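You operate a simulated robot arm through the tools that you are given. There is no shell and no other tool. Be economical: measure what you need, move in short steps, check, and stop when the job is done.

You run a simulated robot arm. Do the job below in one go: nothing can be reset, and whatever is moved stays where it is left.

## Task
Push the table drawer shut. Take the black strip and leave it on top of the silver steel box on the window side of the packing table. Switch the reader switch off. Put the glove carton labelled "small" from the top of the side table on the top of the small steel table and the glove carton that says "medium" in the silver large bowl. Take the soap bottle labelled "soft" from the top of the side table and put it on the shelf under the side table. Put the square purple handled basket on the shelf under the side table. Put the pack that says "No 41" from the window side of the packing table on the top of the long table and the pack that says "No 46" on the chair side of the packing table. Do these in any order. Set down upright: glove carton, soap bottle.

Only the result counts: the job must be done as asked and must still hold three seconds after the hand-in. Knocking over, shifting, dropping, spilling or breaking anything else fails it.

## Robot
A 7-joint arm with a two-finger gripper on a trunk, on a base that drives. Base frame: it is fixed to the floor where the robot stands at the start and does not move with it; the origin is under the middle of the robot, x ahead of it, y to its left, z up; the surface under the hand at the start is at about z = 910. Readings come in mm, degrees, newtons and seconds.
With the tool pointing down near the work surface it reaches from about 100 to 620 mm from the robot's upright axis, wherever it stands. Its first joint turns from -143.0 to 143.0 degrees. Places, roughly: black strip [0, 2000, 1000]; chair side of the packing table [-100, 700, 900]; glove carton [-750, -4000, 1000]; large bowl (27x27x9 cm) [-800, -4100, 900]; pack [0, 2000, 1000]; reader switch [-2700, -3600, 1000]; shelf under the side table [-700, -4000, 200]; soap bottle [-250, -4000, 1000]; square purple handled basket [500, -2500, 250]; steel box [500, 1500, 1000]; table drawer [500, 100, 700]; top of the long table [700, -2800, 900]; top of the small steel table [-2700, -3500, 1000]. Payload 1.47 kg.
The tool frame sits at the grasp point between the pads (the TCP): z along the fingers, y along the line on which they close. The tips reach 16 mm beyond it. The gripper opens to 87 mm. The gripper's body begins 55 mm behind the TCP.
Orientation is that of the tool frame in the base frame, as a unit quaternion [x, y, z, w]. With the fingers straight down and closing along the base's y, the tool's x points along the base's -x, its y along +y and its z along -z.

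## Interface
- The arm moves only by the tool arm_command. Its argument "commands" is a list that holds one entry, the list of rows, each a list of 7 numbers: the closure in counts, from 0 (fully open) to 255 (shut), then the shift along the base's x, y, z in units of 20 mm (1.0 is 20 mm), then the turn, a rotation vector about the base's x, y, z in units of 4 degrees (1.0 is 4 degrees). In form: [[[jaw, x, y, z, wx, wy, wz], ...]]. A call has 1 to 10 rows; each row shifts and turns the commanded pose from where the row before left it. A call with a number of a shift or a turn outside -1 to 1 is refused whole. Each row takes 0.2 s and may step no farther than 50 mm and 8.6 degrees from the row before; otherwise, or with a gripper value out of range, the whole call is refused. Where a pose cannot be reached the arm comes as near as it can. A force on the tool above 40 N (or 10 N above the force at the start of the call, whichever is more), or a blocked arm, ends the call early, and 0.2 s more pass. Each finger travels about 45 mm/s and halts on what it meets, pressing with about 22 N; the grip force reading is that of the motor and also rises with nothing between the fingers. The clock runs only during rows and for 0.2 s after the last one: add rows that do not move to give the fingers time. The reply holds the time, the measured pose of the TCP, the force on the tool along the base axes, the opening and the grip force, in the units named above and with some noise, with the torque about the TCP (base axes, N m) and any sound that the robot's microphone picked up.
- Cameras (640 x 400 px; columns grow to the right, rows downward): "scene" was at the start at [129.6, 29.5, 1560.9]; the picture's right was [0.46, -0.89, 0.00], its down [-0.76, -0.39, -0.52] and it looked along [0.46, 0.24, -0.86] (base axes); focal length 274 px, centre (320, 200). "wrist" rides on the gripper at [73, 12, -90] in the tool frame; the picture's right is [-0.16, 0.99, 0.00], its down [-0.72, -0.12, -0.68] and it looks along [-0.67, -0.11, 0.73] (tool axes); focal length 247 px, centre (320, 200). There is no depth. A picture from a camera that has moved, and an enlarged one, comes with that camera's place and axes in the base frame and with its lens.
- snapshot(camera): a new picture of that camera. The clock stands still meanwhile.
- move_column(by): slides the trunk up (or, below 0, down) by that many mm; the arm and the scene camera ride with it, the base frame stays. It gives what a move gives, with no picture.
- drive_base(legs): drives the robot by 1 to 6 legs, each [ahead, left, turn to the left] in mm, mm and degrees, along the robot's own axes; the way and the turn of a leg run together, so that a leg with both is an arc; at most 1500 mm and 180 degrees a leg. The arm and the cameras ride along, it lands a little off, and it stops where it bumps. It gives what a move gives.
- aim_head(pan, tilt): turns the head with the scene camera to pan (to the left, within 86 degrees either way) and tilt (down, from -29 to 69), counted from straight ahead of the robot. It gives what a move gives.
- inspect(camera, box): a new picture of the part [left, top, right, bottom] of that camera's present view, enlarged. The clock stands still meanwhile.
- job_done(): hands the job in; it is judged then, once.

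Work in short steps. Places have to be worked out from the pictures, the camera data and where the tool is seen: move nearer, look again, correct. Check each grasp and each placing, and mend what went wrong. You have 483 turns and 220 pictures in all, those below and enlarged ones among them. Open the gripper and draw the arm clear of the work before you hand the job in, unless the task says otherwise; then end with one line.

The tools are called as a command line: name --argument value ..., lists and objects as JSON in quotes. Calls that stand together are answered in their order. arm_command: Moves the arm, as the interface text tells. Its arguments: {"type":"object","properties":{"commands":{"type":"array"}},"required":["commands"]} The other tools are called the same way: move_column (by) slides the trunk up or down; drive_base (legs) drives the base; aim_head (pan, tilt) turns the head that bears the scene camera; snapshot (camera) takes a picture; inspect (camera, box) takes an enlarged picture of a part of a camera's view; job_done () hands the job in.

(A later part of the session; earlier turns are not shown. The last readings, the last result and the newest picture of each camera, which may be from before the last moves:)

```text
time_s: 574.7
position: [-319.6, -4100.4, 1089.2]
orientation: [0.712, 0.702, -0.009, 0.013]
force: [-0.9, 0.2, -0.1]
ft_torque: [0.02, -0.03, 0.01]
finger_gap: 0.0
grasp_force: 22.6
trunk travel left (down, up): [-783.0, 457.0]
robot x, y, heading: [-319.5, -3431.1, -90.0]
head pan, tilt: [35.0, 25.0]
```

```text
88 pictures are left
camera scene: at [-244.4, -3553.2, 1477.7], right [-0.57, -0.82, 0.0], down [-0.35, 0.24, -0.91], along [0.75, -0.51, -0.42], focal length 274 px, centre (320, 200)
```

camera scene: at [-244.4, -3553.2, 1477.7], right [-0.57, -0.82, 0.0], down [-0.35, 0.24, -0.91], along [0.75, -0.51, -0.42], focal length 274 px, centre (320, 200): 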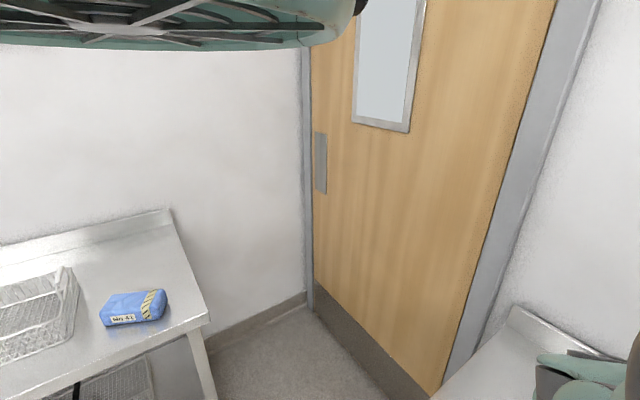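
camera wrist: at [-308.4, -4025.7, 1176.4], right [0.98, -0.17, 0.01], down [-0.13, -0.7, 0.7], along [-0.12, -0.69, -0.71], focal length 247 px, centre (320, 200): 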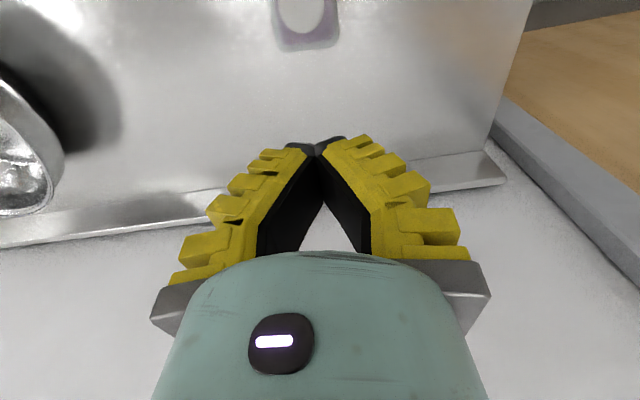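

I raise further and back off to see the carton and the bottle.

move_column --by 110

drive_base --legs '[[-300, 0, 0]]'

snapshot --camera "wrist"

```text
time_s: 576.1
position: [-319.5, -4100.8, 1197.8]
orientation: [0.712, 0.702, -0.009, 0.012]
force: [-0.5, -0.4, -0.9]
ft_torque: [0.01, 0.01, -0.01]
finger_gap: 0.0
grasp_force: 22.2
trunk travel left (down, up): [-893.0, 347.0]
robot x, y, heading: [-318.6, -3428.1, -90.2]
head pan, tilt: [35.0, 25.0]
```

```text
time_s: 578.2
position: [-319.3, -3802.9, 1198.4]
orientation: [0.713, 0.701, -0.009, 0.013]
force: [-0.5, -0.5, 0.1]
ft_torque: [0.01, 0.02, 0.01]
finger_gap: 0.0
grasp_force: 22.2
trunk travel left (down, up): [-893.0, 347.0]
robot x, y, heading: [-316.6, -3132.7, -90.2]
head pan, tilt: [35.0, 25.0]
```

```text
87 pictures are left
camera wrist: at [-308.0, -3728.8, 1286.6], right [0.98, -0.17, 0.01], down [-0.13, -0.7, 0.7], along [-0.12, -0.69, -0.71], focal length 247 px, centre (320, 200)
```

wrist: 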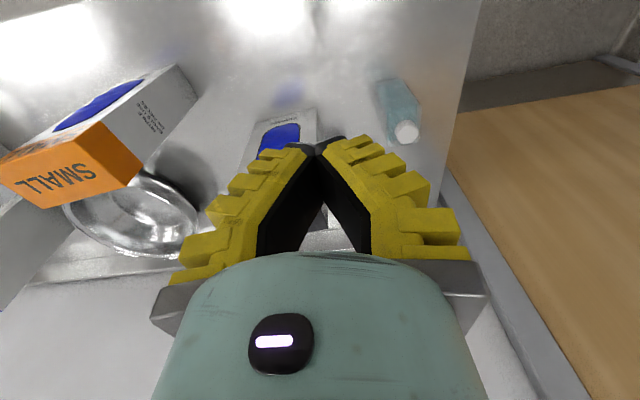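

arm_command --commands '[[[100, 0, 0, 0, 0, 0, 0], [0, 0, 0, 0, 0, 0, 0], [0, 0, 0, 0, 0, 0, 0], [0, 0, 0, 0, 0, 0, 0]]]'

snapshot --camera "wrist"

```text
time_s: 579.2
position: [-319.9, -3803.7, 1199.4]
orientation: [0.712, 0.702, -0.009, 0.012]
force: [0.3, -0.1, 0.1]
ft_torque: [-0.02, 0.02, 0.01]
finger_gap: 87.0
grasp_force: 0.2
trunk travel left (down, up): [-893.0, 347.0]
robot x, y, heading: [-315.9, -3129.5, -90.1]
head pan, tilt: [35.0, 25.0]
```

```text
86 pictures are left
camera wrist: at [-307.8, -3728.8, 1286.6], right [0.98, -0.17, 0.01], down [-0.13, -0.7, 0.7], along [-0.12, -0.69, -0.71], focal length 247 px, centre (320, 200)
```

wrist: 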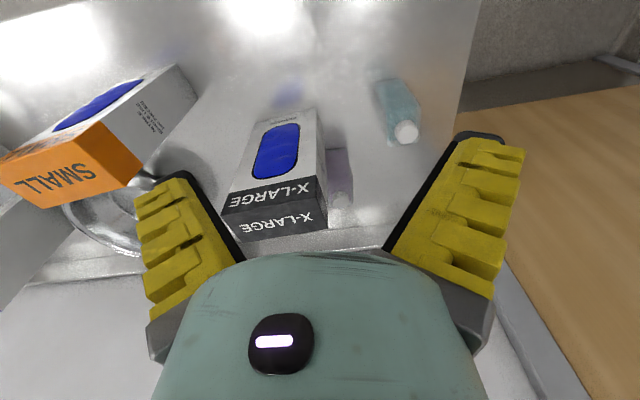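

I zoom to compare the X-LARGE carton's pose with before.

inspect --camera "wrist" --box '[200, 90, 380, 250]'

```text
2.50 times, centred on (290, 170) of wrist
camera zoom: at [-307.8, -3728.8, 1286.6], right [0.98, -0.17, 0.01], down [-0.13, -0.7, 0.7], along [-0.12, -0.69, -0.71], focal length 617 px, centre (395, 275)
```

zoom: 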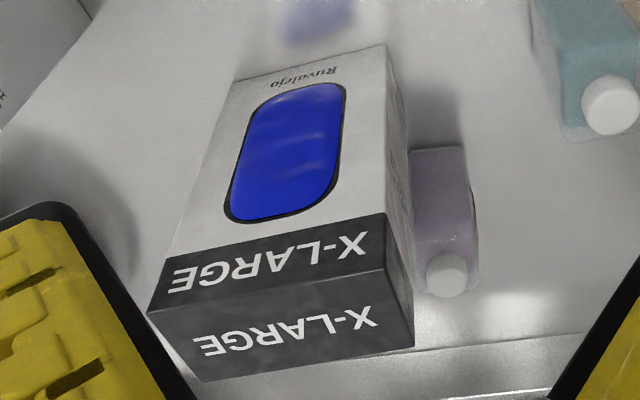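

The carton appears unmoved (base corners within measurement noise). The forearm needs another lane: I approach the bottle diagonally from the right (heading ≈ −109.5°), passing over the lower MILD bottle.

drive_base --legs '[[0, 334, 0], [0, 0, -19.5], [200, 0, 0]]'

arm_command --commands '[[[0, 0, 0, 0, 0.2, 0, 1], [0, 0, 0, 0, 0.2, 0, 1], [0, 0, 0, 0, 0, 0, 1], [0, 0, 0, 0, 0, 0, 1], [0, 0, 0, 0, 0, 0, 0.7]]]'

snapshot --camera "wrist"

```text
time_s: 583.6
position: [-274.7, -3953.1, 1197.7]
orientation: [0.821, 0.571, -0.01, 0.01]
force: [-0.1, -0.4, 0.1]
ft_torque: [-0.05, 0.01, 0.01]
finger_gap: 86.8
grasp_force: 0.0
trunk travel left (down, up): [-893.0, 347.0]
robot x, y, heading: [-49.8, -3322.7, -109.5]
head pan, tilt: [35.0, 25.0]
```

```text
time_s: 584.8
position: [-222.9, -3943.5, 1179.1]
orientation: [0.756, 0.654, -0.002, 0.0]
force: [1.1, -0.3, -0.2]
ft_torque: [0.01, 0.03, -0.01]
finger_gap: 86.9
grasp_force: 0.1
out of reach, approached as far as the arm can: row 1, 2, 3, 4
trunk travel left (down, up): [-893.0, 347.0]
robot x, y, heading: [-52.6, -3319.8, -109.5]
head pan, tilt: [35.0, 25.0]
```

```text
84 pictures are left
camera wrist: at [-202.5, -3873.1, 1270.2], right [0.95, -0.3, 0.0], down [-0.22, -0.7, 0.68], along [-0.2, -0.65, -0.73], focal length 247 px, centre (320, 200)
```

wrist: 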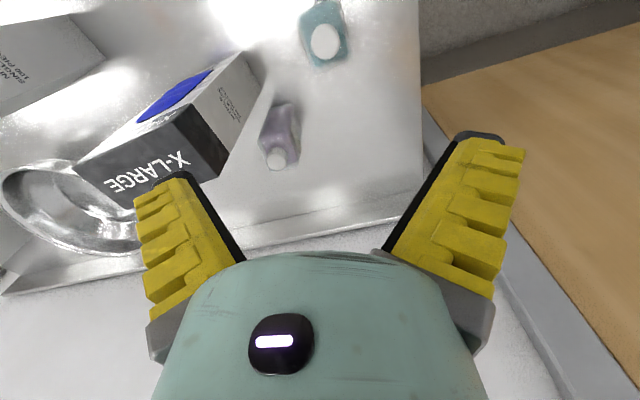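

The limit moved the TCP a little; it's fine. I take a second view 80 mm lower (vertical baseline) to locate the SOFT bottle precisely.

inspect --camera "wrist" --box '[220, 60, 360, 200]'

move_column --by -80

inspect --camera "wrist" --box '[180, 40, 380, 240]'

```text
2.86 times, centred on (290, 130) of wrist
camera zoom: at [-202.5, -3873.1, 1270.2], right [0.95, -0.3, 0.0], down [-0.22, -0.7, 0.68], along [-0.2, -0.65, -0.73], focal length 706 px, centre (406, 400)
```

zoom: 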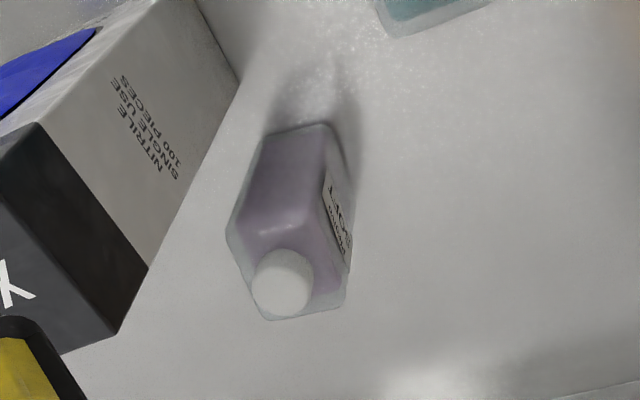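

```text
time_s: 586.0
position: [-224.5, -3942.6, 1100.3]
orientation: [0.757, 0.654, -0.002, -0.001]
force: [0.4, -1.0, 0.2]
ft_torque: [0.01, 0.02, 0.0]
finger_gap: 87.0
grasp_force: 0.1
trunk travel left (down, up): [-813.0, 427.0]
robot x, y, heading: [-53.7, -3314.6, -109.6]
head pan, tilt: [35.0, 25.0]
```

```text
2.00 times, centred on (280, 140) of wrist
camera zoom: at [-203.0, -3873.2, 1190.3], right [0.95, -0.3, 0.0], down [-0.22, -0.7, 0.68], along [-0.21, -0.65, -0.73], focal length 494 px, centre (400, 320)
```

zoom: 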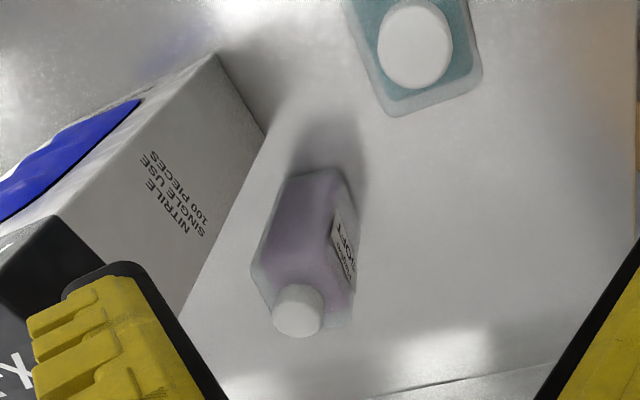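

Bottle upright at (−324,−4049), cap top z≈962. I raise, turn the base to heading −123° so the forearm passes over the MILD bottle, and turn the hand to close along y.

move_column --by 90

drive_base --legs '[[0, 0, -13.5], [0, 124, 0], [50, 0, 0]]'

arm_command --commands '[[[0, 0, 0, 0, 0, 0, -1], [0, 0, 0, 0, 0, 0, -1], [0, 0, 0, 0, 0, 0, -1], [0, 0, 0, 0, 0, 0, -1], [0, 0, 0, 0, 0, 0, -1], [0, 0, 0, 0, 0, 0, -1], [0, 0, 0, 0, 0, 0, -1], [0, 0, 0, 0, 0, 0, -1], [0, 0, 0, 0, 0, 0, -1], [0, 0, 0, 0, 0, 0, -1]]]'

arm_command --commands '[[[0, 0, 0, 0, 0, 0, -1], [0, 0, 0, 0, 0, 0, -1], [0, 0, 0, 0, 0, 0, -1], [0, 0, 0, 0, 0, 0, -1], [0, 0, 0, 0, 0, 0, -1], [0, 0, 0, 0, 0, 0, -1], [0, 0, 0, 0, 0, 0, -1]]]'

snapshot --camera "wrist"

```text
time_s: 587.2
position: [-224.5, -3942.7, 1189.3]
orientation: [0.757, 0.654, -0.001, -0.002]
force: [0.9, 0.0, 0.3]
ft_torque: [-0.01, 0.01, 0.0]
finger_gap: 86.9
grasp_force: 0.2
trunk travel left (down, up): [-903.0, 337.0]
robot x, y, heading: [-50.5, -3322.8, -109.5]
head pan, tilt: [35.0, 25.0]
```

```text
time_s: 589.8
position: [-285.0, -3996.7, 1190.0]
orientation: [0.827, 0.562, -0.001, -0.002]
force: [1.0, -0.2, -0.6]
ft_torque: [-0.01, 0.03, 0.0]
finger_gap: 86.9
grasp_force: 0.0
trunk travel left (down, up): [-903.0, 337.0]
robot x, y, heading: [26.7, -3433.0, -122.9]
head pan, tilt: [35.0, 25.0]
```

```text
time_s: 592.0
position: [-285.5, -3995.5, 1190.8]
orientation: [0.97, 0.244, -0.001, -0.001]
force: [0.1, 1.1, 0.2]
ft_torque: [-0.03, 0.03, -0.01]
finger_gap: 86.9
grasp_force: 0.1
trunk travel left (down, up): [-903.0, 337.0]
robot x, y, heading: [24.5, -3430.6, -122.9]
head pan, tilt: [35.0, 25.0]
```

```text
time_s: 593.6
position: [-286.9, -3996.0, 1190.0]
orientation: [1.0, 0.004, 0.0, 0.0]
force: [0.9, -0.1, -0.4]
ft_torque: [-0.01, 0.03, 0.0]
finger_gap: 87.1
grasp_force: 0.0
trunk travel left (down, up): [-903.0, 337.0]
robot x, y, heading: [26.1, -3431.1, -122.9]
head pan, tilt: [35.0, 25.0]
```

```text
81 pictures are left
camera wrist: at [-212.7, -4008.2, 1280.1], right [-0.15, -0.99, 0.0], down [-0.72, 0.11, 0.68], along [-0.67, 0.11, -0.73], focal length 247 px, centre (320, 200)
```

wrist: 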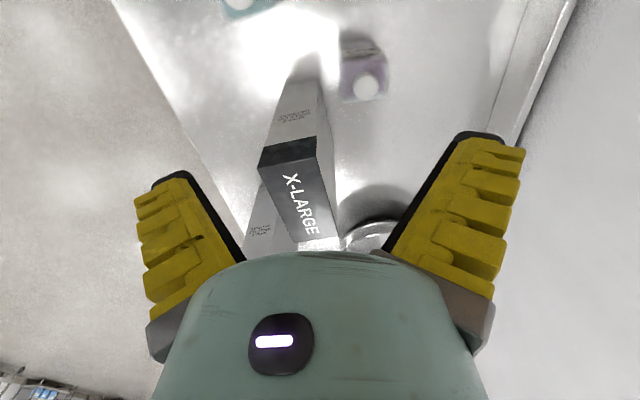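

Works. Cap seen at (−325,−4047). I move over it and lower in stages.

drive_base --legs '[[64, -4, 0]]'

move_column --by -170

snapshot --camera "wrist"

```text
time_s: 594.6
position: [-323.3, -4047.1, 1190.9]
orientation: [1.0, 0.003, -0.001, -0.001]
force: [0.4, -0.4, -0.5]
ft_torque: [0.01, -0.04, 0.0]
finger_gap: 87.1
grasp_force: 0.1
trunk travel left (down, up): [-903.0, 337.0]
robot x, y, heading: [-10.6, -3481.6, -122.6]
head pan, tilt: [35.0, 25.0]
```

```text
time_s: 596.5
position: [-322.9, -4047.0, 1020.0]
orientation: [1.0, 0.003, 0.0, -0.002]
force: [-0.6, -0.2, 0.2]
ft_torque: [0.0, -0.02, 0.01]
finger_gap: 87.1
grasp_force: 0.0
trunk travel left (down, up): [-733.0, 507.0]
robot x, y, heading: [-10.6, -3478.3, -123.0]
head pan, tilt: [35.0, 25.0]
```

```text
80 pictures are left
camera wrist: at [-250.5, -4059.3, 1110.2], right [-0.15, -0.99, 0.0], down [-0.72, 0.11, 0.68], along [-0.67, 0.1, -0.73], focal length 247 px, centre (320, 200)
```

wrist: 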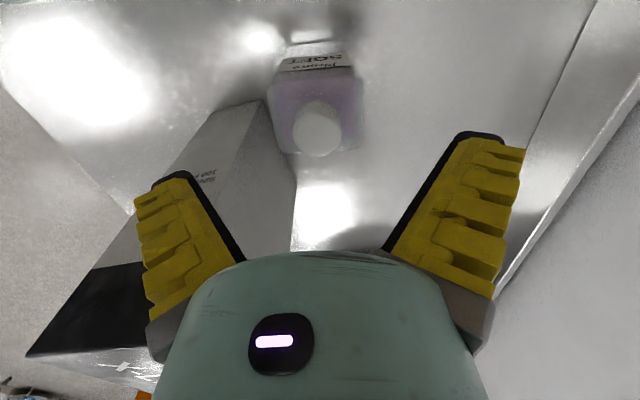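

Aligned. I lower on in two steps, watching that the pose follows the trunk (no contact).

move_column --by -60

move_column --by -25

snapshot --camera "wrist"

```text
time_s: 597.5
position: [-322.8, -4048.6, 960.6]
orientation: [1.0, 0.004, 0.001, -0.002]
force: [-0.4, 0.0, -0.9]
ft_torque: [0.03, 0.01, 0.01]
finger_gap: 87.3
grasp_force: 0.1
trunk travel left (down, up): [-673.0, 567.0]
robot x, y, heading: [-10.9, -3479.6, -122.8]
head pan, tilt: [35.0, 25.0]
```

```text
time_s: 598.3
position: [-323.7, -4047.9, 936.0]
orientation: [1.0, 0.005, 0.0, -0.002]
force: [-1.0, -0.7, -0.4]
ft_torque: [0.01, -0.01, 0.0]
finger_gap: 86.9
grasp_force: 0.1
trunk travel left (down, up): [-648.0, 592.0]
robot x, y, heading: [-13.2, -3482.7, -122.7]
head pan, tilt: [35.0, 25.0]
```

```text
79 pictures are left
camera wrist: at [-250.5, -4059.4, 1025.2], right [-0.15, -0.99, 0.0], down [-0.72, 0.11, 0.68], along [-0.67, 0.1, -0.73], focal length 247 px, centre (320, 200)
```

wrist: 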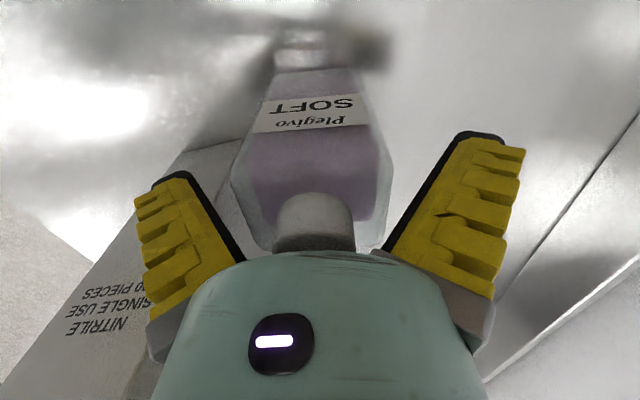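

The bottle lies between the fingers. I lower 18 mm more and close.

move_column --by -18

arm_command --commands '[[[60, 0, 0, 0, 0, 0, 0], [120, 0, 0, 0, 0, 0, 0], [180, 0, 0, 0, 0, 0, 0], [255, 0, 0, 0, 0, 0, 0], [255, 0, 0, 0, 0, 0, 0], [255, 0, 0, 0, 0, 0, 0], [255, 0, 0, 0, 0, 0, 0]]]'

move_column --by 15

snapshot --camera "wrist"

```text
time_s: 598.9
position: [-324.5, -4049.7, 920.2]
orientation: [1.0, 0.004, -0.002, 0.001]
force: [2.9, 4.5, 29.0]
ft_torque: [0.05, 0.2, -0.21]
finger_gap: 90.1
grasp_force: 5.7
trunk travel left (down, up): [-630.0, 610.0]
robot x, y, heading: [-15.1, -3482.1, -122.9]
head pan, tilt: [35.0, 25.0]
```

```text
time_s: 599.5
position: [-326.1, -4049.5, 920.5]
orientation: [1.0, 0.002, -0.001, 0.002]
force: [1.6, 4.5, 25.5]
ft_torque: [0.65, 0.44, -0.3]
finger_gap: 71.6
grasp_force: 21.7
trunk travel left (down, up): [-630.0, 610.0]
robot x, y, heading: [-11.0, -3476.6, -122.7]
head pan, tilt: [35.0, 25.0]
stopped in row 2: the force on the tool passed its limit at 41 N (the readings are from after the stop); the commanded pose is now the measured one
```

```text
time_s: 600.1
position: [-323.7, -4046.9, 931.8]
orientation: [1.0, 0.003, 0.002, -0.001]
force: [-0.4, 0.8, -3.1]
ft_torque: [-0.02, 0.03, 0.0]
finger_gap: 71.1
grasp_force: 22.2
trunk travel left (down, up): [-645.0, 595.0]
robot x, y, heading: [-10.9, -3484.8, -122.7]
head pan, tilt: [35.0, 25.0]
```

```text
78 pictures are left
camera wrist: at [-250.1, -4058.6, 1021.9], right [-0.15, -0.99, 0.0], down [-0.73, 0.11, 0.68], along [-0.67, 0.1, -0.73], focal length 247 px, centre (320, 200)
```

wrist: 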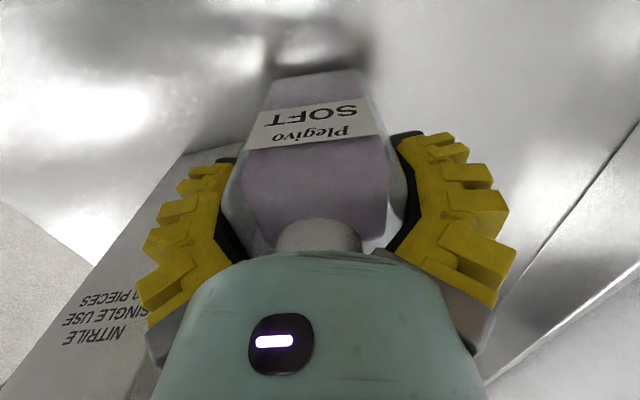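

Gripped and lifting (3 N). I raise it 200 mm clear and check.

move_column --by 60

move_column --by 160

snapshot --camera "wrist"

```text
time_s: 601.1
position: [-322.0, -4047.3, 993.3]
orientation: [1.0, 0.004, 0.0, -0.001]
force: [-0.2, 0.7, -4.0]
ft_torque: [-0.01, -0.01, 0.0]
finger_gap: 71.0
grasp_force: 22.4
trunk travel left (down, up): [-705.0, 535.0]
robot x, y, heading: [-10.9, -3480.0, -123.0]
head pan, tilt: [35.0, 25.0]
```

```text
time_s: 603.0
position: [-323.0, -4047.8, 1152.4]
orientation: [1.0, 0.004, -0.001, -0.001]
force: [-1.1, 0.1, -3.6]
ft_torque: [0.01, 0.0, 0.0]
finger_gap: 71.1
grasp_force: 21.3
trunk travel left (down, up): [-865.0, 375.0]
robot x, y, heading: [-10.7, -3482.1, -123.1]
head pan, tilt: [35.0, 25.0]
```

```text
77 pictures are left
camera wrist: at [-250.5, -4058.9, 1242.4], right [-0.15, -0.99, 0.0], down [-0.72, 0.11, 0.68], along [-0.67, 0.1, -0.73], focal length 247 px, centre (320, 200)
```

wrist: 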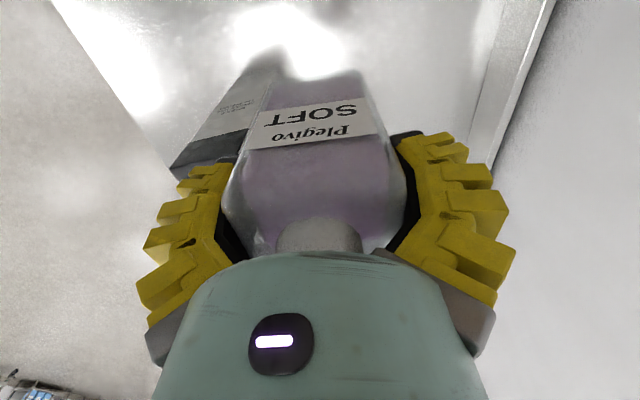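

Bottle in hand. I raise it well above the cartons, turn the base left (over MILD, away from the carton), back out and shift to x≈−300 in front of the table.

move_column --by 120

drive_base --legs '[[0, 0, 33], [-480, 0, 0], [0, -336, 0]]'

move_column --by -400

move_column --by -400

snapshot --camera "wrist"

```text
time_s: 604.5
position: [-322.9, -4047.3, 1272.4]
orientation: [1.0, 0.004, -0.001, -0.001]
force: [-0.4, 0.1, -4.3]
ft_torque: [0.03, 0.04, -0.02]
finger_gap: 70.8
grasp_force: 21.5
trunk travel left (down, up): [-985.0, 255.0]
robot x, y, heading: [-10.3, -3483.3, -122.9]
head pan, tilt: [35.0, 25.0]
```

```text
time_s: 610.7
position: [-305.7, -3649.9, 1272.6]
orientation: [0.958, 0.286, 0.0, 0.0]
force: [1.1, -0.2, -3.5]
ft_torque: [0.0, 0.01, -0.02]
finger_gap: 71.3
grasp_force: 21.8
trunk travel left (down, up): [-985.0, 255.0]
robot x, y, heading: [-346.0, -3005.8, -90.3]
head pan, tilt: [35.0, 25.0]
```

```text
time_s: 614.5
position: [-305.1, -3650.2, 873.2]
orientation: [0.958, 0.285, 0.0, 0.0]
force: [0.2, 0.1, -4.1]
ft_torque: [0.01, 0.02, -0.02]
finger_gap: 71.2
grasp_force: 21.8
trunk travel left (down, up): [-585.0, 655.0]
robot x, y, heading: [-344.6, -3004.7, -89.9]
head pan, tilt: [35.0, 25.0]
```

```text
time_s: 618.4
position: [-304.7, -3650.6, 472.3]
orientation: [0.958, 0.286, 0.0, -0.001]
force: [-0.3, -0.3, -3.2]
ft_torque: [0.0, 0.02, 0.0]
finger_gap: 71.3
grasp_force: 22.1
trunk travel left (down, up): [-185.0, 1055.0]
robot x, y, heading: [-347.1, -3006.3, -90.2]
head pan, tilt: [35.0, 25.0]
```

```text
76 pictures are left
camera wrist: at [-237.3, -3620.6, 562.6], right [0.41, -0.91, 0.0], down [-0.67, -0.3, 0.68], along [-0.62, -0.28, -0.73], focal length 247 px, centre (320, 200)
```

wrist: 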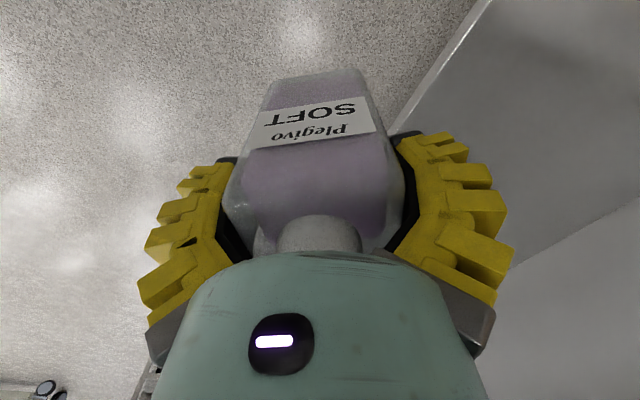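

Shelf edge seen to the right; bottle bottom ≈388. I lower 65 mm and drive in 260 mm.

move_column --by -65

drive_base --legs '[[130, 0, 0]]'

snapshot --camera "wrist"

```text
time_s: 619.4
position: [-304.3, -3650.3, 408.1]
orientation: [0.958, 0.286, 0.0, -0.001]
force: [-0.2, -0.1, -3.9]
ft_torque: [0.0, 0.03, 0.03]
finger_gap: 71.0
grasp_force: 22.2
trunk travel left (down, up): [-120.0, 1120.0]
robot x, y, heading: [-344.8, -3006.9, -90.4]
head pan, tilt: [35.0, 25.0]
```

```text
time_s: 620.7
position: [-305.3, -3775.7, 406.8]
orientation: [0.958, 0.286, 0.0, -0.002]
force: [1.4, 0.5, -4.1]
ft_torque: [-0.02, 0.01, -0.01]
finger_gap: 71.1
grasp_force: 22.0
trunk travel left (down, up): [-120.0, 1120.0]
robot x, y, heading: [-349.6, -3136.7, -90.2]
head pan, tilt: [35.0, 25.0]
```

```text
75 pictures are left
camera wrist: at [-237.6, -3746.4, 496.3], right [0.41, -0.91, 0.0], down [-0.67, -0.3, 0.68], along [-0.62, -0.27, -0.73], focal length 247 px, centre (320, 200)
```

wrist: 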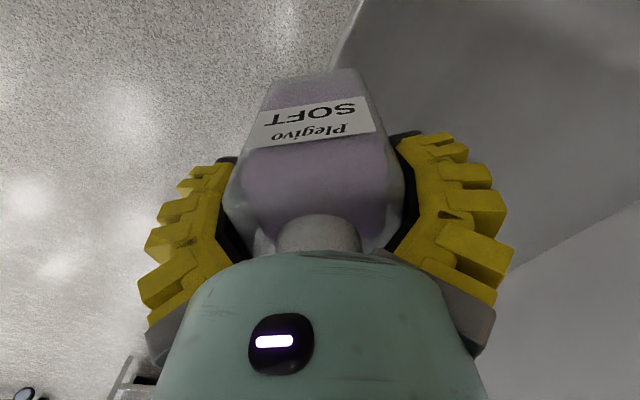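

Two-view fix: shelf z≈247, front edge y≈−3784. I drive in another 130 mm and then lower.

drive_base --legs '[[130, 0, 0]]'

move_column --by -50

snapshot --camera "wrist"

```text
time_s: 622.0
position: [-306.0, -3903.9, 406.6]
orientation: [0.959, 0.284, 0.0, -0.002]
force: [-0.4, 0.1, -5.1]
ft_torque: [-0.02, 0.0, 0.02]
finger_gap: 71.3
grasp_force: 21.9
trunk travel left (down, up): [-120.0, 1120.0]
robot x, y, heading: [-348.7, -3260.4, -90.3]
head pan, tilt: [35.0, 25.0]
```

```text
time_s: 622.9
position: [-306.3, -3907.5, 357.8]
orientation: [0.959, 0.284, -0.001, -0.001]
force: [0.3, 0.1, -4.0]
ft_torque: [-0.01, 0.02, -0.03]
finger_gap: 71.2
grasp_force: 21.5
trunk travel left (down, up): [-70.0, 1170.0]
robot x, y, heading: [-347.1, -3266.1, -90.2]
head pan, tilt: [35.0, 25.0]
```

```text
74 pictures are left
camera wrist: at [-239.0, -3877.9, 447.5], right [0.41, -0.91, 0.0], down [-0.67, -0.3, 0.68], along [-0.62, -0.27, -0.73], focal length 247 px, centre (320, 200)
```

wrist: 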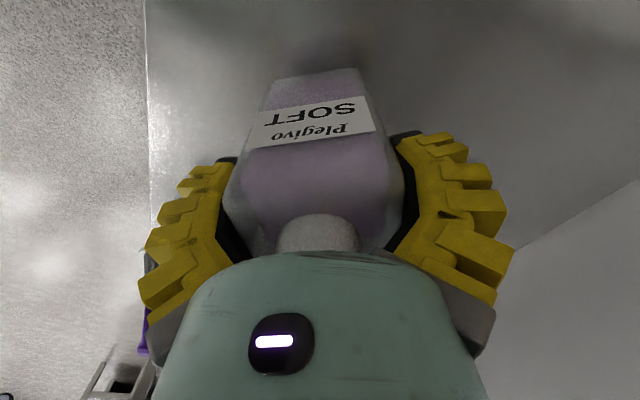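

Contact expected near TCP z≈330. Lowering in small steps with force checks.

move_column --by -18

move_column --by -5

move_column --by -4

```text
time_s: 623.5
position: [-307.0, -3906.6, 339.5]
orientation: [0.959, 0.284, 0.001, -0.001]
force: [-0.1, 0.7, -4.4]
ft_torque: [0.02, 0.0, 0.0]
finger_gap: 71.2
grasp_force: 21.9
trunk travel left (down, up): [-52.0, 1188.0]
robot x, y, heading: [-351.6, -3262.4, -90.4]
head pan, tilt: [35.0, 25.0]
```

```text
time_s: 624.1
position: [-307.5, -3906.5, 334.8]
orientation: [0.959, 0.285, -0.001, -0.003]
force: [0.1, -0.3, -3.9]
ft_torque: [0.03, 0.03, -0.01]
finger_gap: 71.2
grasp_force: 22.0
trunk travel left (down, up): [-47.0, 1193.0]
robot x, y, heading: [-350.6, -3261.9, -90.6]
head pan, tilt: [35.0, 25.0]
```

```text
time_s: 624.6
position: [-305.4, -3908.2, 332.3]
orientation: [0.959, 0.285, 0.0, 0.0]
force: [-0.6, 9.8, 27.7]
ft_torque: [-0.04, 0.05, 0.02]
finger_gap: 69.6
grasp_force: 21.5
trunk travel left (down, up): [-43.0, 1197.0]
robot x, y, heading: [-348.7, -3263.0, -90.0]
head pan, tilt: [35.0, 25.0]
```

Contact. I relieve 2 mm and open gently.

move_column --by 2

arm_command --commands '[[[200, 0, 0, 0, 0, 0, 0], [140, 0, 0, 0, 0, 0, 0], [80, 0, 0, 0, 0, 0, 0], [0, 0, 0, 0, 0, 0, 0], [0, 0, 0, 0, 0, 0, 0], [0, 0, 0, 0, 0, 0, 0]]]'

snapshot --camera "wrist"

```text
time_s: 625.1
position: [-305.5, -3909.8, 332.9]
orientation: [0.959, 0.285, 0.0, 0.0]
force: [-0.3, 2.3, 10.6]
ft_torque: [-0.29, 0.06, 0.01]
finger_gap: 69.4
grasp_force: 21.7
trunk travel left (down, up): [-45.0, 1195.0]
robot x, y, heading: [-348.6, -3264.4, -90.3]
head pan, tilt: [35.0, 25.0]
```

```text
time_s: 626.5
position: [-306.4, -3908.6, 332.1]
orientation: [0.959, 0.285, -0.001, 0.0]
force: [0.6, 0.2, 4.6]
ft_torque: [0.02, 0.0, -0.01]
finger_gap: 88.1
grasp_force: 0.2
trunk travel left (down, up): [-45.0, 1195.0]
robot x, y, heading: [-348.1, -3260.4, -90.4]
head pan, tilt: [35.0, 25.0]
```

```text
73 pictures are left
camera wrist: at [-238.8, -3879.0, 423.0], right [0.41, -0.91, 0.0], down [-0.67, -0.3, 0.68], along [-0.62, -0.28, -0.73], focal length 247 px, centre (320, 200)
```

wrist: 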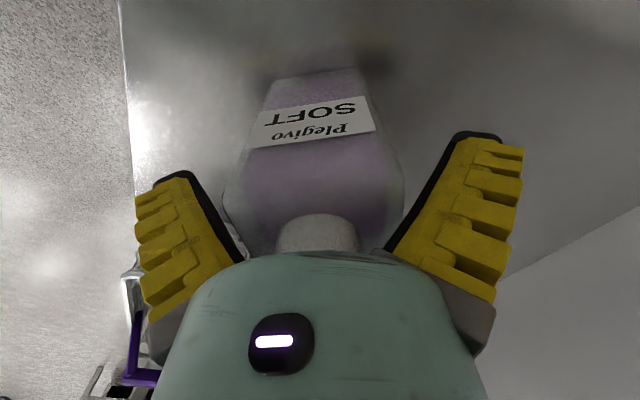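

The bottle stands. I raise 80 mm straight up and back out.

move_column --by 80

drive_base --legs '[[-350, 0, 0]]'

snapshot --camera "wrist"

```text
time_s: 627.7
position: [-306.2, -3908.2, 412.6]
orientation: [0.959, 0.284, 0.0, -0.001]
force: [-0.5, -0.7, 0.2]
ft_torque: [0.02, 0.0, 0.03]
finger_gap: 87.1
grasp_force: 0.1
trunk travel left (down, up): [-125.0, 1115.0]
robot x, y, heading: [-350.3, -3261.9, -90.2]
head pan, tilt: [35.0, 25.0]
```

```text
time_s: 629.9
position: [-304.9, -3563.2, 412.9]
orientation: [0.959, 0.284, 0.0, -0.001]
force: [0.1, 0.8, 0.1]
ft_torque: [-0.02, 0.01, -0.01]
finger_gap: 87.0
grasp_force: 0.1
trunk travel left (down, up): [-125.0, 1115.0]
robot x, y, heading: [-348.4, -2915.2, -90.2]
head pan, tilt: [35.0, 25.0]
```

```text
72 pictures are left
camera wrist: at [-238.1, -3533.5, 503.3], right [0.41, -0.91, 0.0], down [-0.67, -0.3, 0.68], along [-0.62, -0.28, -0.73], focal length 247 px, centre (320, 200)
```

wrist: 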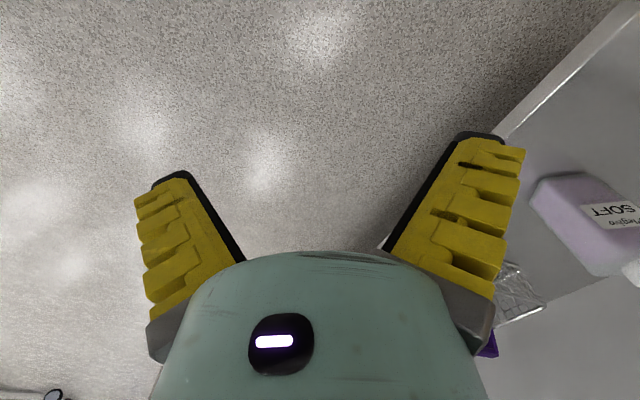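

SOFT bottle placed. Next the glove cartons: I raise the trunk and turn the hand back to neutral to view the side table from above.

move_column --by 400

move_column --by 400

arm_command --commands '[[[0, 0, 0, 0, 0, 0, 1], [0, 0, 0, 0, 0, 0, 1], [0, 0, 0, 0, 0, 0, 1], [0, 0, 0, 0, 0, 0, 1], [0, 0, 0, 0, 0, 0, 1], [0, 0, 0, 0, 0, 0, 1], [0, 0, 0, 0, 0, 0, 1], [0, 0, 0, 0, 0, 0, 1], [0, 0, 0, 0, 0, 0, 1], [0, 0, 0, 0, 0, 0, 1]]]'

drive_base --legs '[[0, -330, 0]]'

snapshot --camera "wrist"

```text
time_s: 633.8
position: [-306.1, -3561.4, 813.1]
orientation: [0.959, 0.285, 0.0, -0.001]
force: [-0.6, 0.4, 0.5]
ft_torque: [0.01, 0.05, -0.01]
finger_gap: 86.9
grasp_force: 0.1
trunk travel left (down, up): [-525.0, 715.0]
robot x, y, heading: [-348.4, -2916.6, -90.3]
head pan, tilt: [35.0, 25.0]
```

```text
time_s: 637.6
position: [-306.4, -3561.0, 1212.2]
orientation: [0.959, 0.285, 0.0, -0.001]
force: [-0.6, 0.4, 0.3]
ft_torque: [-0.04, 0.02, 0.01]
finger_gap: 87.2
grasp_force: 0.0
trunk travel left (down, up): [-925.0, 315.0]
robot x, y, heading: [-347.2, -2916.5, -90.5]
head pan, tilt: [35.0, 25.0]
```

```text
time_s: 639.8
position: [-305.0, -3563.3, 1213.1]
orientation: [0.803, 0.596, -0.001, -0.001]
force: [0.3, 0.7, 1.2]
ft_torque: [0.01, 0.01, -0.01]
finger_gap: 86.9
grasp_force: 0.1
trunk travel left (down, up): [-925.0, 315.0]
robot x, y, heading: [-353.9, -2918.0, -90.1]
head pan, tilt: [35.0, 25.0]
```

```text
time_s: 642.0
position: [-636.9, -3560.3, 1214.1]
orientation: [0.805, 0.593, 0.0, -0.001]
force: [-0.5, -0.1, -0.2]
ft_torque: [0.0, -0.01, -0.03]
finger_gap: 87.0
grasp_force: 0.1
trunk travel left (down, up): [-925.0, 315.0]
robot x, y, heading: [-677.9, -2916.5, -90.3]
head pan, tilt: [35.0, 25.0]
```

```text
71 pictures are left
camera wrist: at [-604.5, -3494.5, 1302.7], right [0.9, -0.44, 0.0], down [-0.32, -0.66, 0.68], along [-0.3, -0.61, -0.73], focal length 247 px, centre (320, 200)
```

wrist: 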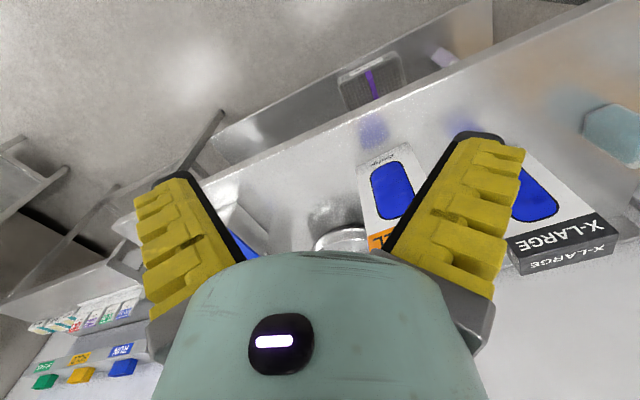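

drive_base --legs '[[120, -330, 0]]'

snapshot --camera "wrist"

```text
time_s: 644.2
position: [-966.4, -3679.3, 1213.3]
orientation: [0.804, 0.594, -0.001, 0.0]
force: [-1.1, 0.7, 0.9]
ft_torque: [-0.02, 0.03, -0.01]
finger_gap: 87.1
grasp_force: 0.1
trunk travel left (down, up): [-925.0, 315.0]
robot x, y, heading: [-1006.5, -3032.7, -90.5]
head pan, tilt: [35.0, 25.0]
```

```text
70 pictures are left
camera wrist: at [-933.5, -3613.3, 1302.7], right [0.9, -0.44, 0.0], down [-0.32, -0.66, 0.68], along [-0.3, -0.61, -0.73], focal length 247 px, centre (320, 200)
```

wrist: 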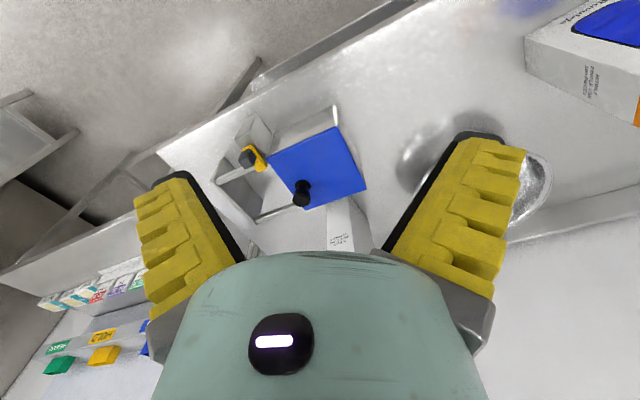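

A carton stands behind the blue-lidded box. I move closer to read it.

drive_base --legs '[[170, 60, 0]]'

snapshot --camera "wrist"

```text
time_s: 645.8
position: [-906.2, -3848.5, 1212.9]
orientation: [0.805, 0.594, -0.001, -0.001]
force: [-1.0, 0.0, 0.3]
ft_torque: [-0.01, -0.01, 0.01]
finger_gap: 87.3
grasp_force: 0.0
trunk travel left (down, up): [-925.0, 315.0]
robot x, y, heading: [-948.7, -3198.9, -90.5]
head pan, tilt: [35.0, 25.0]
```

```text
69 pictures are left
camera wrist: at [-873.5, -3782.6, 1302.6], right [0.9, -0.44, 0.0], down [-0.32, -0.66, 0.68], along [-0.3, -0.61, -0.73], focal length 247 px, centre (320, 200)
```

wrist: 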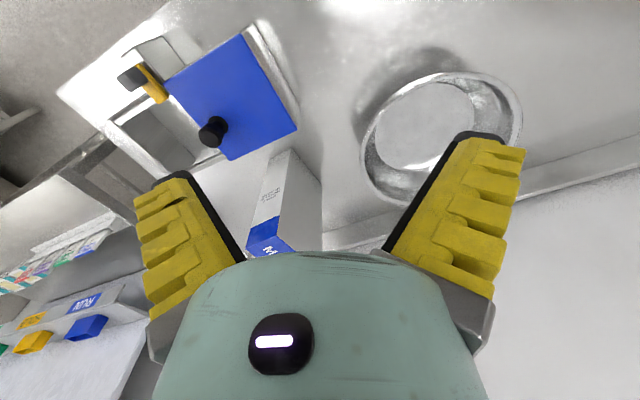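

The blue-banded one begins with "M": MEDIUM, standing turned by ~12° behind the lidded box. Bowl centre ≈(−775,−4065). I approach MEDIUM at heading −78° so the hand lines up with its thin side.

drive_base --legs '[[95, -331, 0], [0, 0, 12.5]]'

arm_command --commands '[[[0, 0, 0, 0, 0, 0, 1], [0, 0, 0, 0, 0, 0, 1], [0, 0, 0, 0, 0, 0, 1], [0, 0, 0, 0, 0, 0, 1]]]'

snapshot --camera "wrist"

```text
time_s: 648.8
position: [-1095.7, -3917.3, 1212.1]
orientation: [0.735, 0.678, 0.0, -0.001]
force: [-1.1, -0.2, 1.2]
ft_torque: [-0.01, -0.04, 0.01]
finger_gap: 86.8
grasp_force: 0.1
trunk travel left (down, up): [-925.0, 315.0]
robot x, y, heading: [-1274.6, -3298.2, -78.1]
head pan, tilt: [35.0, 25.0]
```

```text
time_s: 649.8
position: [-1096.3, -3917.2, 1212.9]
orientation: [0.633, 0.774, 0.0, -0.001]
force: [0.0, 0.0, 0.1]
ft_torque: [0.02, 0.01, -0.01]
finger_gap: 87.0
grasp_force: 0.0
trunk travel left (down, up): [-925.0, 315.0]
robot x, y, heading: [-1274.9, -3295.0, -78.0]
head pan, tilt: [35.0, 25.0]
```

```text
68 pictures are left
camera wrist: at [-1099.7, -3843.8, 1302.8], right [1.0, 0.04, 0.0], down [0.03, -0.73, 0.68], along [0.03, -0.68, -0.73], focal length 247 px, centre (320, 200)
```

wrist: 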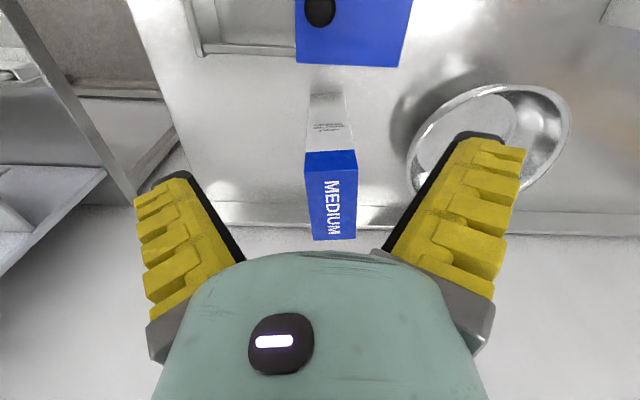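

MEDIUM confirmed: top centre ≈(−1074,−4062), ~57×118 mm, yaw ≈6°. I align the hand and move above it.

arm_command --commands '[[[0, 0, 0, 0, 0, 0, -0.7], [0, 0, 0, 0, 0, 0, -0.7]]]'

drive_base --legs '[[146, -9, 0]]'

snapshot --camera "wrist"

```text
time_s: 650.4
position: [-1097.1, -3917.5, 1213.2]
orientation: [0.671, 0.742, -0.001, 0.0]
force: [0.1, 0.6, -0.5]
ft_torque: [-0.02, -0.01, 0.02]
finger_gap: 87.1
grasp_force: 0.0
trunk travel left (down, up): [-925.0, 315.0]
robot x, y, heading: [-1276.3, -3297.9, -78.0]
head pan, tilt: [35.0, 25.0]
```

```text
time_s: 651.7
position: [-1075.9, -4060.2, 1213.1]
orientation: [0.671, 0.741, -0.001, -0.001]
force: [0.2, -0.6, -0.2]
ft_torque: [0.01, -0.04, -0.02]
finger_gap: 86.7
grasp_force: 0.1
trunk travel left (down, up): [-925.0, 315.0]
robot x, y, heading: [-1252.8, -3438.6, -77.7]
head pan, tilt: [35.0, 25.0]
```

```text
67 pictures are left
camera wrist: at [-1071.1, -3987.6, 1302.7], right [1.0, -0.06, 0.0], down [-0.04, -0.73, 0.68], along [-0.04, -0.68, -0.73], focal length 247 px, centre (320, 200)
```

wrist: 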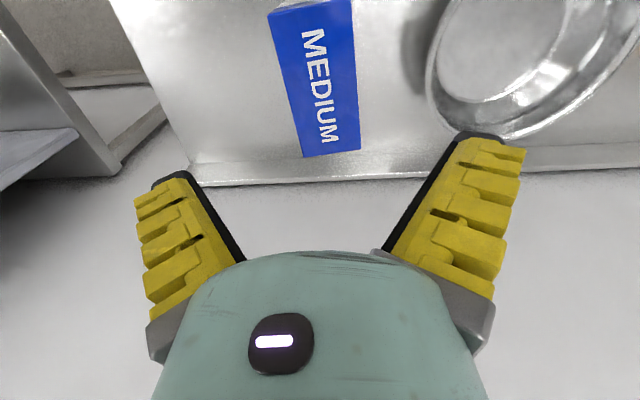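

Top at z≈1079, centre (−1074,−4067), 58 mm thick – aligned. I lower to z≈1045 and close.

move_column --by -110

move_column --by -56

snapshot --camera "wrist"

```text
time_s: 653.1
position: [-1075.5, -4061.2, 1102.9]
orientation: [0.672, 0.74, 0.0, 0.0]
force: [0.7, -0.2, 0.2]
ft_torque: [-0.03, 0.05, -0.03]
finger_gap: 87.2
grasp_force: 0.0
trunk travel left (down, up): [-815.0, 425.0]
robot x, y, heading: [-1255.3, -3435.5, -77.8]
head pan, tilt: [35.0, 25.0]
```

```text
time_s: 654.1
position: [-1075.4, -4060.8, 1046.2]
orientation: [0.671, 0.742, -0.001, -0.001]
force: [1.3, -0.3, -0.1]
ft_torque: [-0.01, 0.02, 0.02]
finger_gap: 87.6
grasp_force: 0.1
trunk travel left (down, up): [-759.0, 481.0]
robot x, y, heading: [-1253.3, -3439.8, -77.8]
head pan, tilt: [35.0, 25.0]
```

```text
66 pictures are left
camera wrist: at [-1070.6, -3987.5, 1136.7], right [1.0, -0.06, 0.0], down [-0.04, -0.73, 0.68], along [-0.04, -0.68, -0.73], focal length 247 px, centre (320, 200)
```

wrist: 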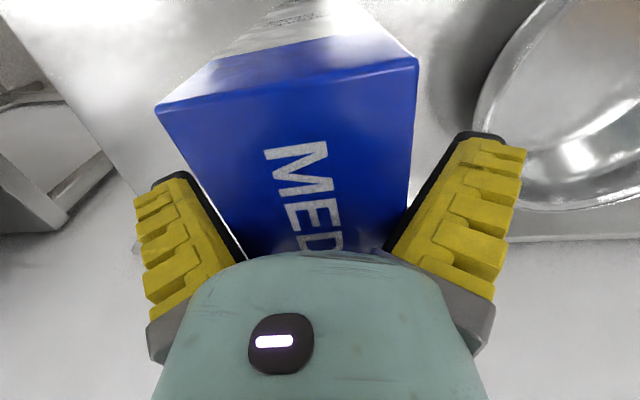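

arm_command --commands '[[[60, 0, 0, 0, 0, 0, 0], [120, 0, 0, 0, 0, 0, 0], [180, 0, 0, 0, 0, 0, 0], [255, 0, 0, 0, 0, 0, 0], [255, 0, 0, 0, 0, 0, 0], [255, 0, 0, 0, 0, 0, 0], [255, 0, 0, 0, 0, 0, 0], [255, 0, 0, 0, 0, 0, 0]]]'

move_column --by 20

snapshot --camera "wrist"

```text
time_s: 655.9
position: [-1074.5, -4059.8, 1047.6]
orientation: [0.671, 0.742, 0.0, -0.001]
force: [0.2, 0.8, -4.5]
ft_torque: [0.0, -0.01, 0.0]
finger_gap: 71.9
grasp_force: 21.9
trunk travel left (down, up): [-759.0, 481.0]
robot x, y, heading: [-1256.9, -3439.9, -77.7]
head pan, tilt: [35.0, 25.0]
```

```text
time_s: 656.6
position: [-1074.7, -4060.0, 1066.2]
orientation: [0.671, 0.741, 0.0, -0.002]
force: [-0.2, 0.0, -4.7]
ft_torque: [0.03, -0.02, 0.01]
finger_gap: 71.7
grasp_force: 22.2
trunk travel left (down, up): [-779.0, 461.0]
robot x, y, heading: [-1256.3, -3440.9, -77.6]
head pan, tilt: [35.0, 25.0]
```

```text
65 pictures are left
camera wrist: at [-1071.2, -3986.9, 1156.2], right [1.0, -0.06, 0.0], down [-0.04, -0.73, 0.68], along [-0.04, -0.68, -0.73], focal length 247 px, centre (320, 200)
```

wrist: 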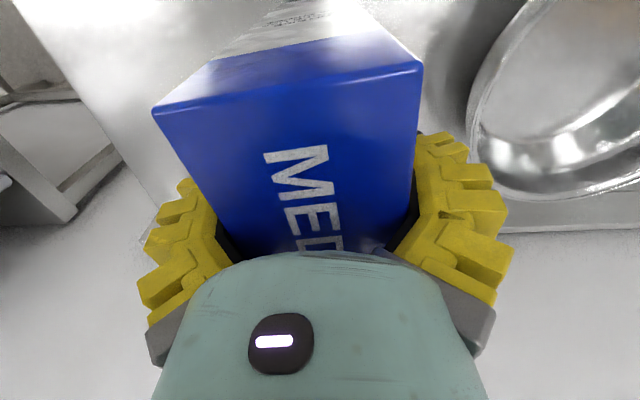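

MEDIUM held (4.7 N). I lift it 160 mm and move most of the way towards the bowl, then look.

move_column --by 160

drive_base --legs '[[35, 180, 0]]'

snapshot --camera "wrist"

```text
time_s: 658.4
position: [-1075.4, -4060.0, 1227.2]
orientation: [0.671, 0.742, 0.0, -0.001]
force: [-0.4, -0.2, -5.5]
ft_torque: [0.02, -0.01, 0.01]
finger_gap: 71.7
grasp_force: 22.0
trunk travel left (down, up): [-939.0, 301.0]
robot x, y, heading: [-1255.2, -3437.5, -77.8]
head pan, tilt: [35.0, 25.0]
```

```text
time_s: 659.9
position: [-893.9, -4056.7, 1226.2]
orientation: [0.671, 0.741, 0.0, -0.001]
force: [0.7, 0.1, -5.3]
ft_torque: [0.03, 0.0, 0.02]
finger_gap: 71.6
grasp_force: 22.3
trunk travel left (down, up): [-939.0, 301.0]
robot x, y, heading: [-1071.2, -3437.8, -77.9]
head pan, tilt: [35.0, 25.0]
```

```text
64 pictures are left
camera wrist: at [-889.4, -3983.3, 1316.3], right [1.0, -0.06, 0.0], down [-0.04, -0.73, 0.68], along [-0.04, -0.68, -0.73], focal length 247 px, centre (320, 200)
```

wrist: 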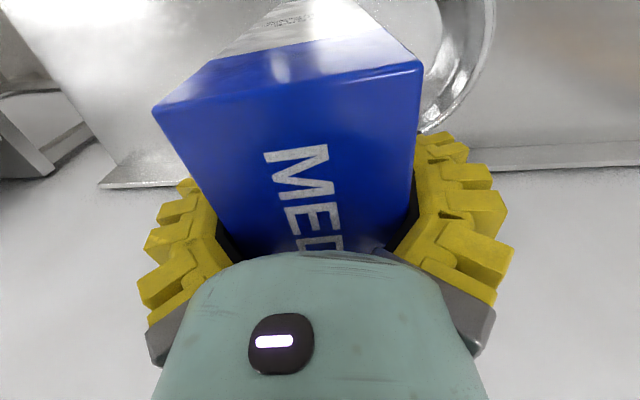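

Combining views, the bowl's centre is ≈(−797,−4055). I move over it and check.

drive_base --legs '[[13, 97, 0]]'

snapshot --camera "wrist"

```text
time_s: 661.1
position: [-795.7, -4049.4, 1227.0]
orientation: [0.671, 0.742, 0.0, -0.001]
force: [-0.9, 0.3, -5.7]
ft_torque: [0.05, -0.02, -0.03]
finger_gap: 71.6
grasp_force: 22.6
trunk travel left (down, up): [-939.0, 301.0]
robot x, y, heading: [-976.9, -3425.9, -77.8]
head pan, tilt: [35.0, 25.0]
```

```text
63 pictures are left
camera wrist: at [-792.4, -3975.4, 1316.2], right [1.0, -0.06, 0.0], down [-0.04, -0.73, 0.68], along [-0.04, -0.68, -0.73], focal length 247 px, centre (320, 200)
```

wrist: 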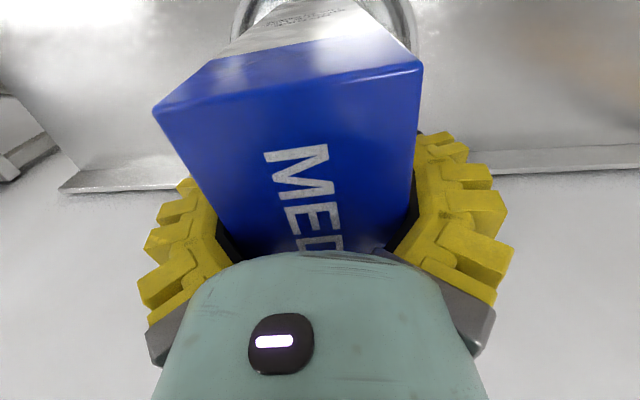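

The visible rim chord suggests the bowl's centre is deeper, y≈−4080. I move 23 mm ahead and start lowering.

drive_base --legs '[[23, -2, 0]]'

move_column --by -90

snapshot --camera "wrist"

```text
time_s: 661.9
position: [-793.3, -4072.2, 1225.2]
orientation: [0.671, 0.742, 0.0, -0.001]
force: [-0.4, -0.6, -5.1]
ft_torque: [0.02, 0.0, 0.0]
finger_gap: 71.7
grasp_force: 21.8
trunk travel left (down, up): [-939.0, 301.0]
robot x, y, heading: [-970.3, -3452.1, -77.7]
head pan, tilt: [35.0, 25.0]
```

```text
time_s: 663.1
position: [-794.4, -4072.0, 1137.3]
orientation: [0.671, 0.741, 0.0, -0.001]
force: [1.2, 0.5, -5.3]
ft_torque: [0.01, 0.01, -0.01]
finger_gap: 71.6
grasp_force: 22.7
trunk travel left (down, up): [-849.0, 391.0]
robot x, y, heading: [-970.8, -3448.2, -77.7]
head pan, tilt: [35.0, 25.0]
```

```text
62 pictures are left
camera wrist: at [-789.6, -3998.3, 1226.3], right [1.0, -0.06, 0.0], down [-0.04, -0.73, 0.68], along [-0.04, -0.68, -0.73], focal length 247 px, centre (320, 200)
```

wrist: 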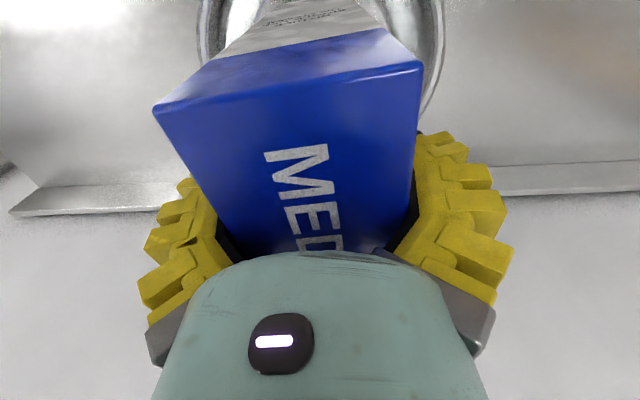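

The rim is symmetric about y≈−4088, centre x≈−790. A final 9 mm correction, then I lower into the bowl.

drive_base --legs '[[9, 2, 0]]'

move_column --by -60

move_column --by -12

move_column --by -5

```text
time_s: 663.9
position: [-789.8, -4080.2, 1135.9]
orientation: [0.671, 0.741, 0.0, -0.002]
force: [0.2, 0.1, -5.2]
ft_torque: [0.03, -0.02, 0.04]
finger_gap: 71.5
grasp_force: 22.6
trunk travel left (down, up): [-849.0, 391.0]
robot x, y, heading: [-972.8, -3459.4, -77.8]
head pan, tilt: [35.0, 25.0]
```

```text
time_s: 664.9
position: [-790.1, -4080.5, 1075.9]
orientation: [0.671, 0.742, -0.001, -0.001]
force: [0.2, 0.6, -5.1]
ft_torque: [0.02, -0.01, 0.01]
finger_gap: 71.7
grasp_force: 22.5
trunk travel left (down, up): [-789.0, 451.0]
robot x, y, heading: [-969.5, -3460.7, -77.6]
head pan, tilt: [35.0, 25.0]
```

```text
time_s: 665.5
position: [-791.1, -4079.2, 1064.5]
orientation: [0.673, 0.74, -0.001, -0.001]
force: [-0.6, -0.6, -4.9]
ft_torque: [0.03, -0.01, 0.0]
finger_gap: 71.6
grasp_force: 21.9
trunk travel left (down, up): [-777.0, 463.0]
robot x, y, heading: [-971.6, -3460.6, -77.8]
head pan, tilt: [35.0, 25.0]
```

```text
time_s: 666.0
position: [-790.0, -4080.3, 1059.0]
orientation: [0.671, 0.741, 0.001, -0.002]
force: [0.0, 0.4, -5.0]
ft_torque: [0.04, -0.02, 0.0]
finger_gap: 71.4
grasp_force: 22.1
trunk travel left (down, up): [-772.0, 468.0]
robot x, y, heading: [-972.9, -3458.0, -77.8]
head pan, tilt: [35.0, 25.0]
```

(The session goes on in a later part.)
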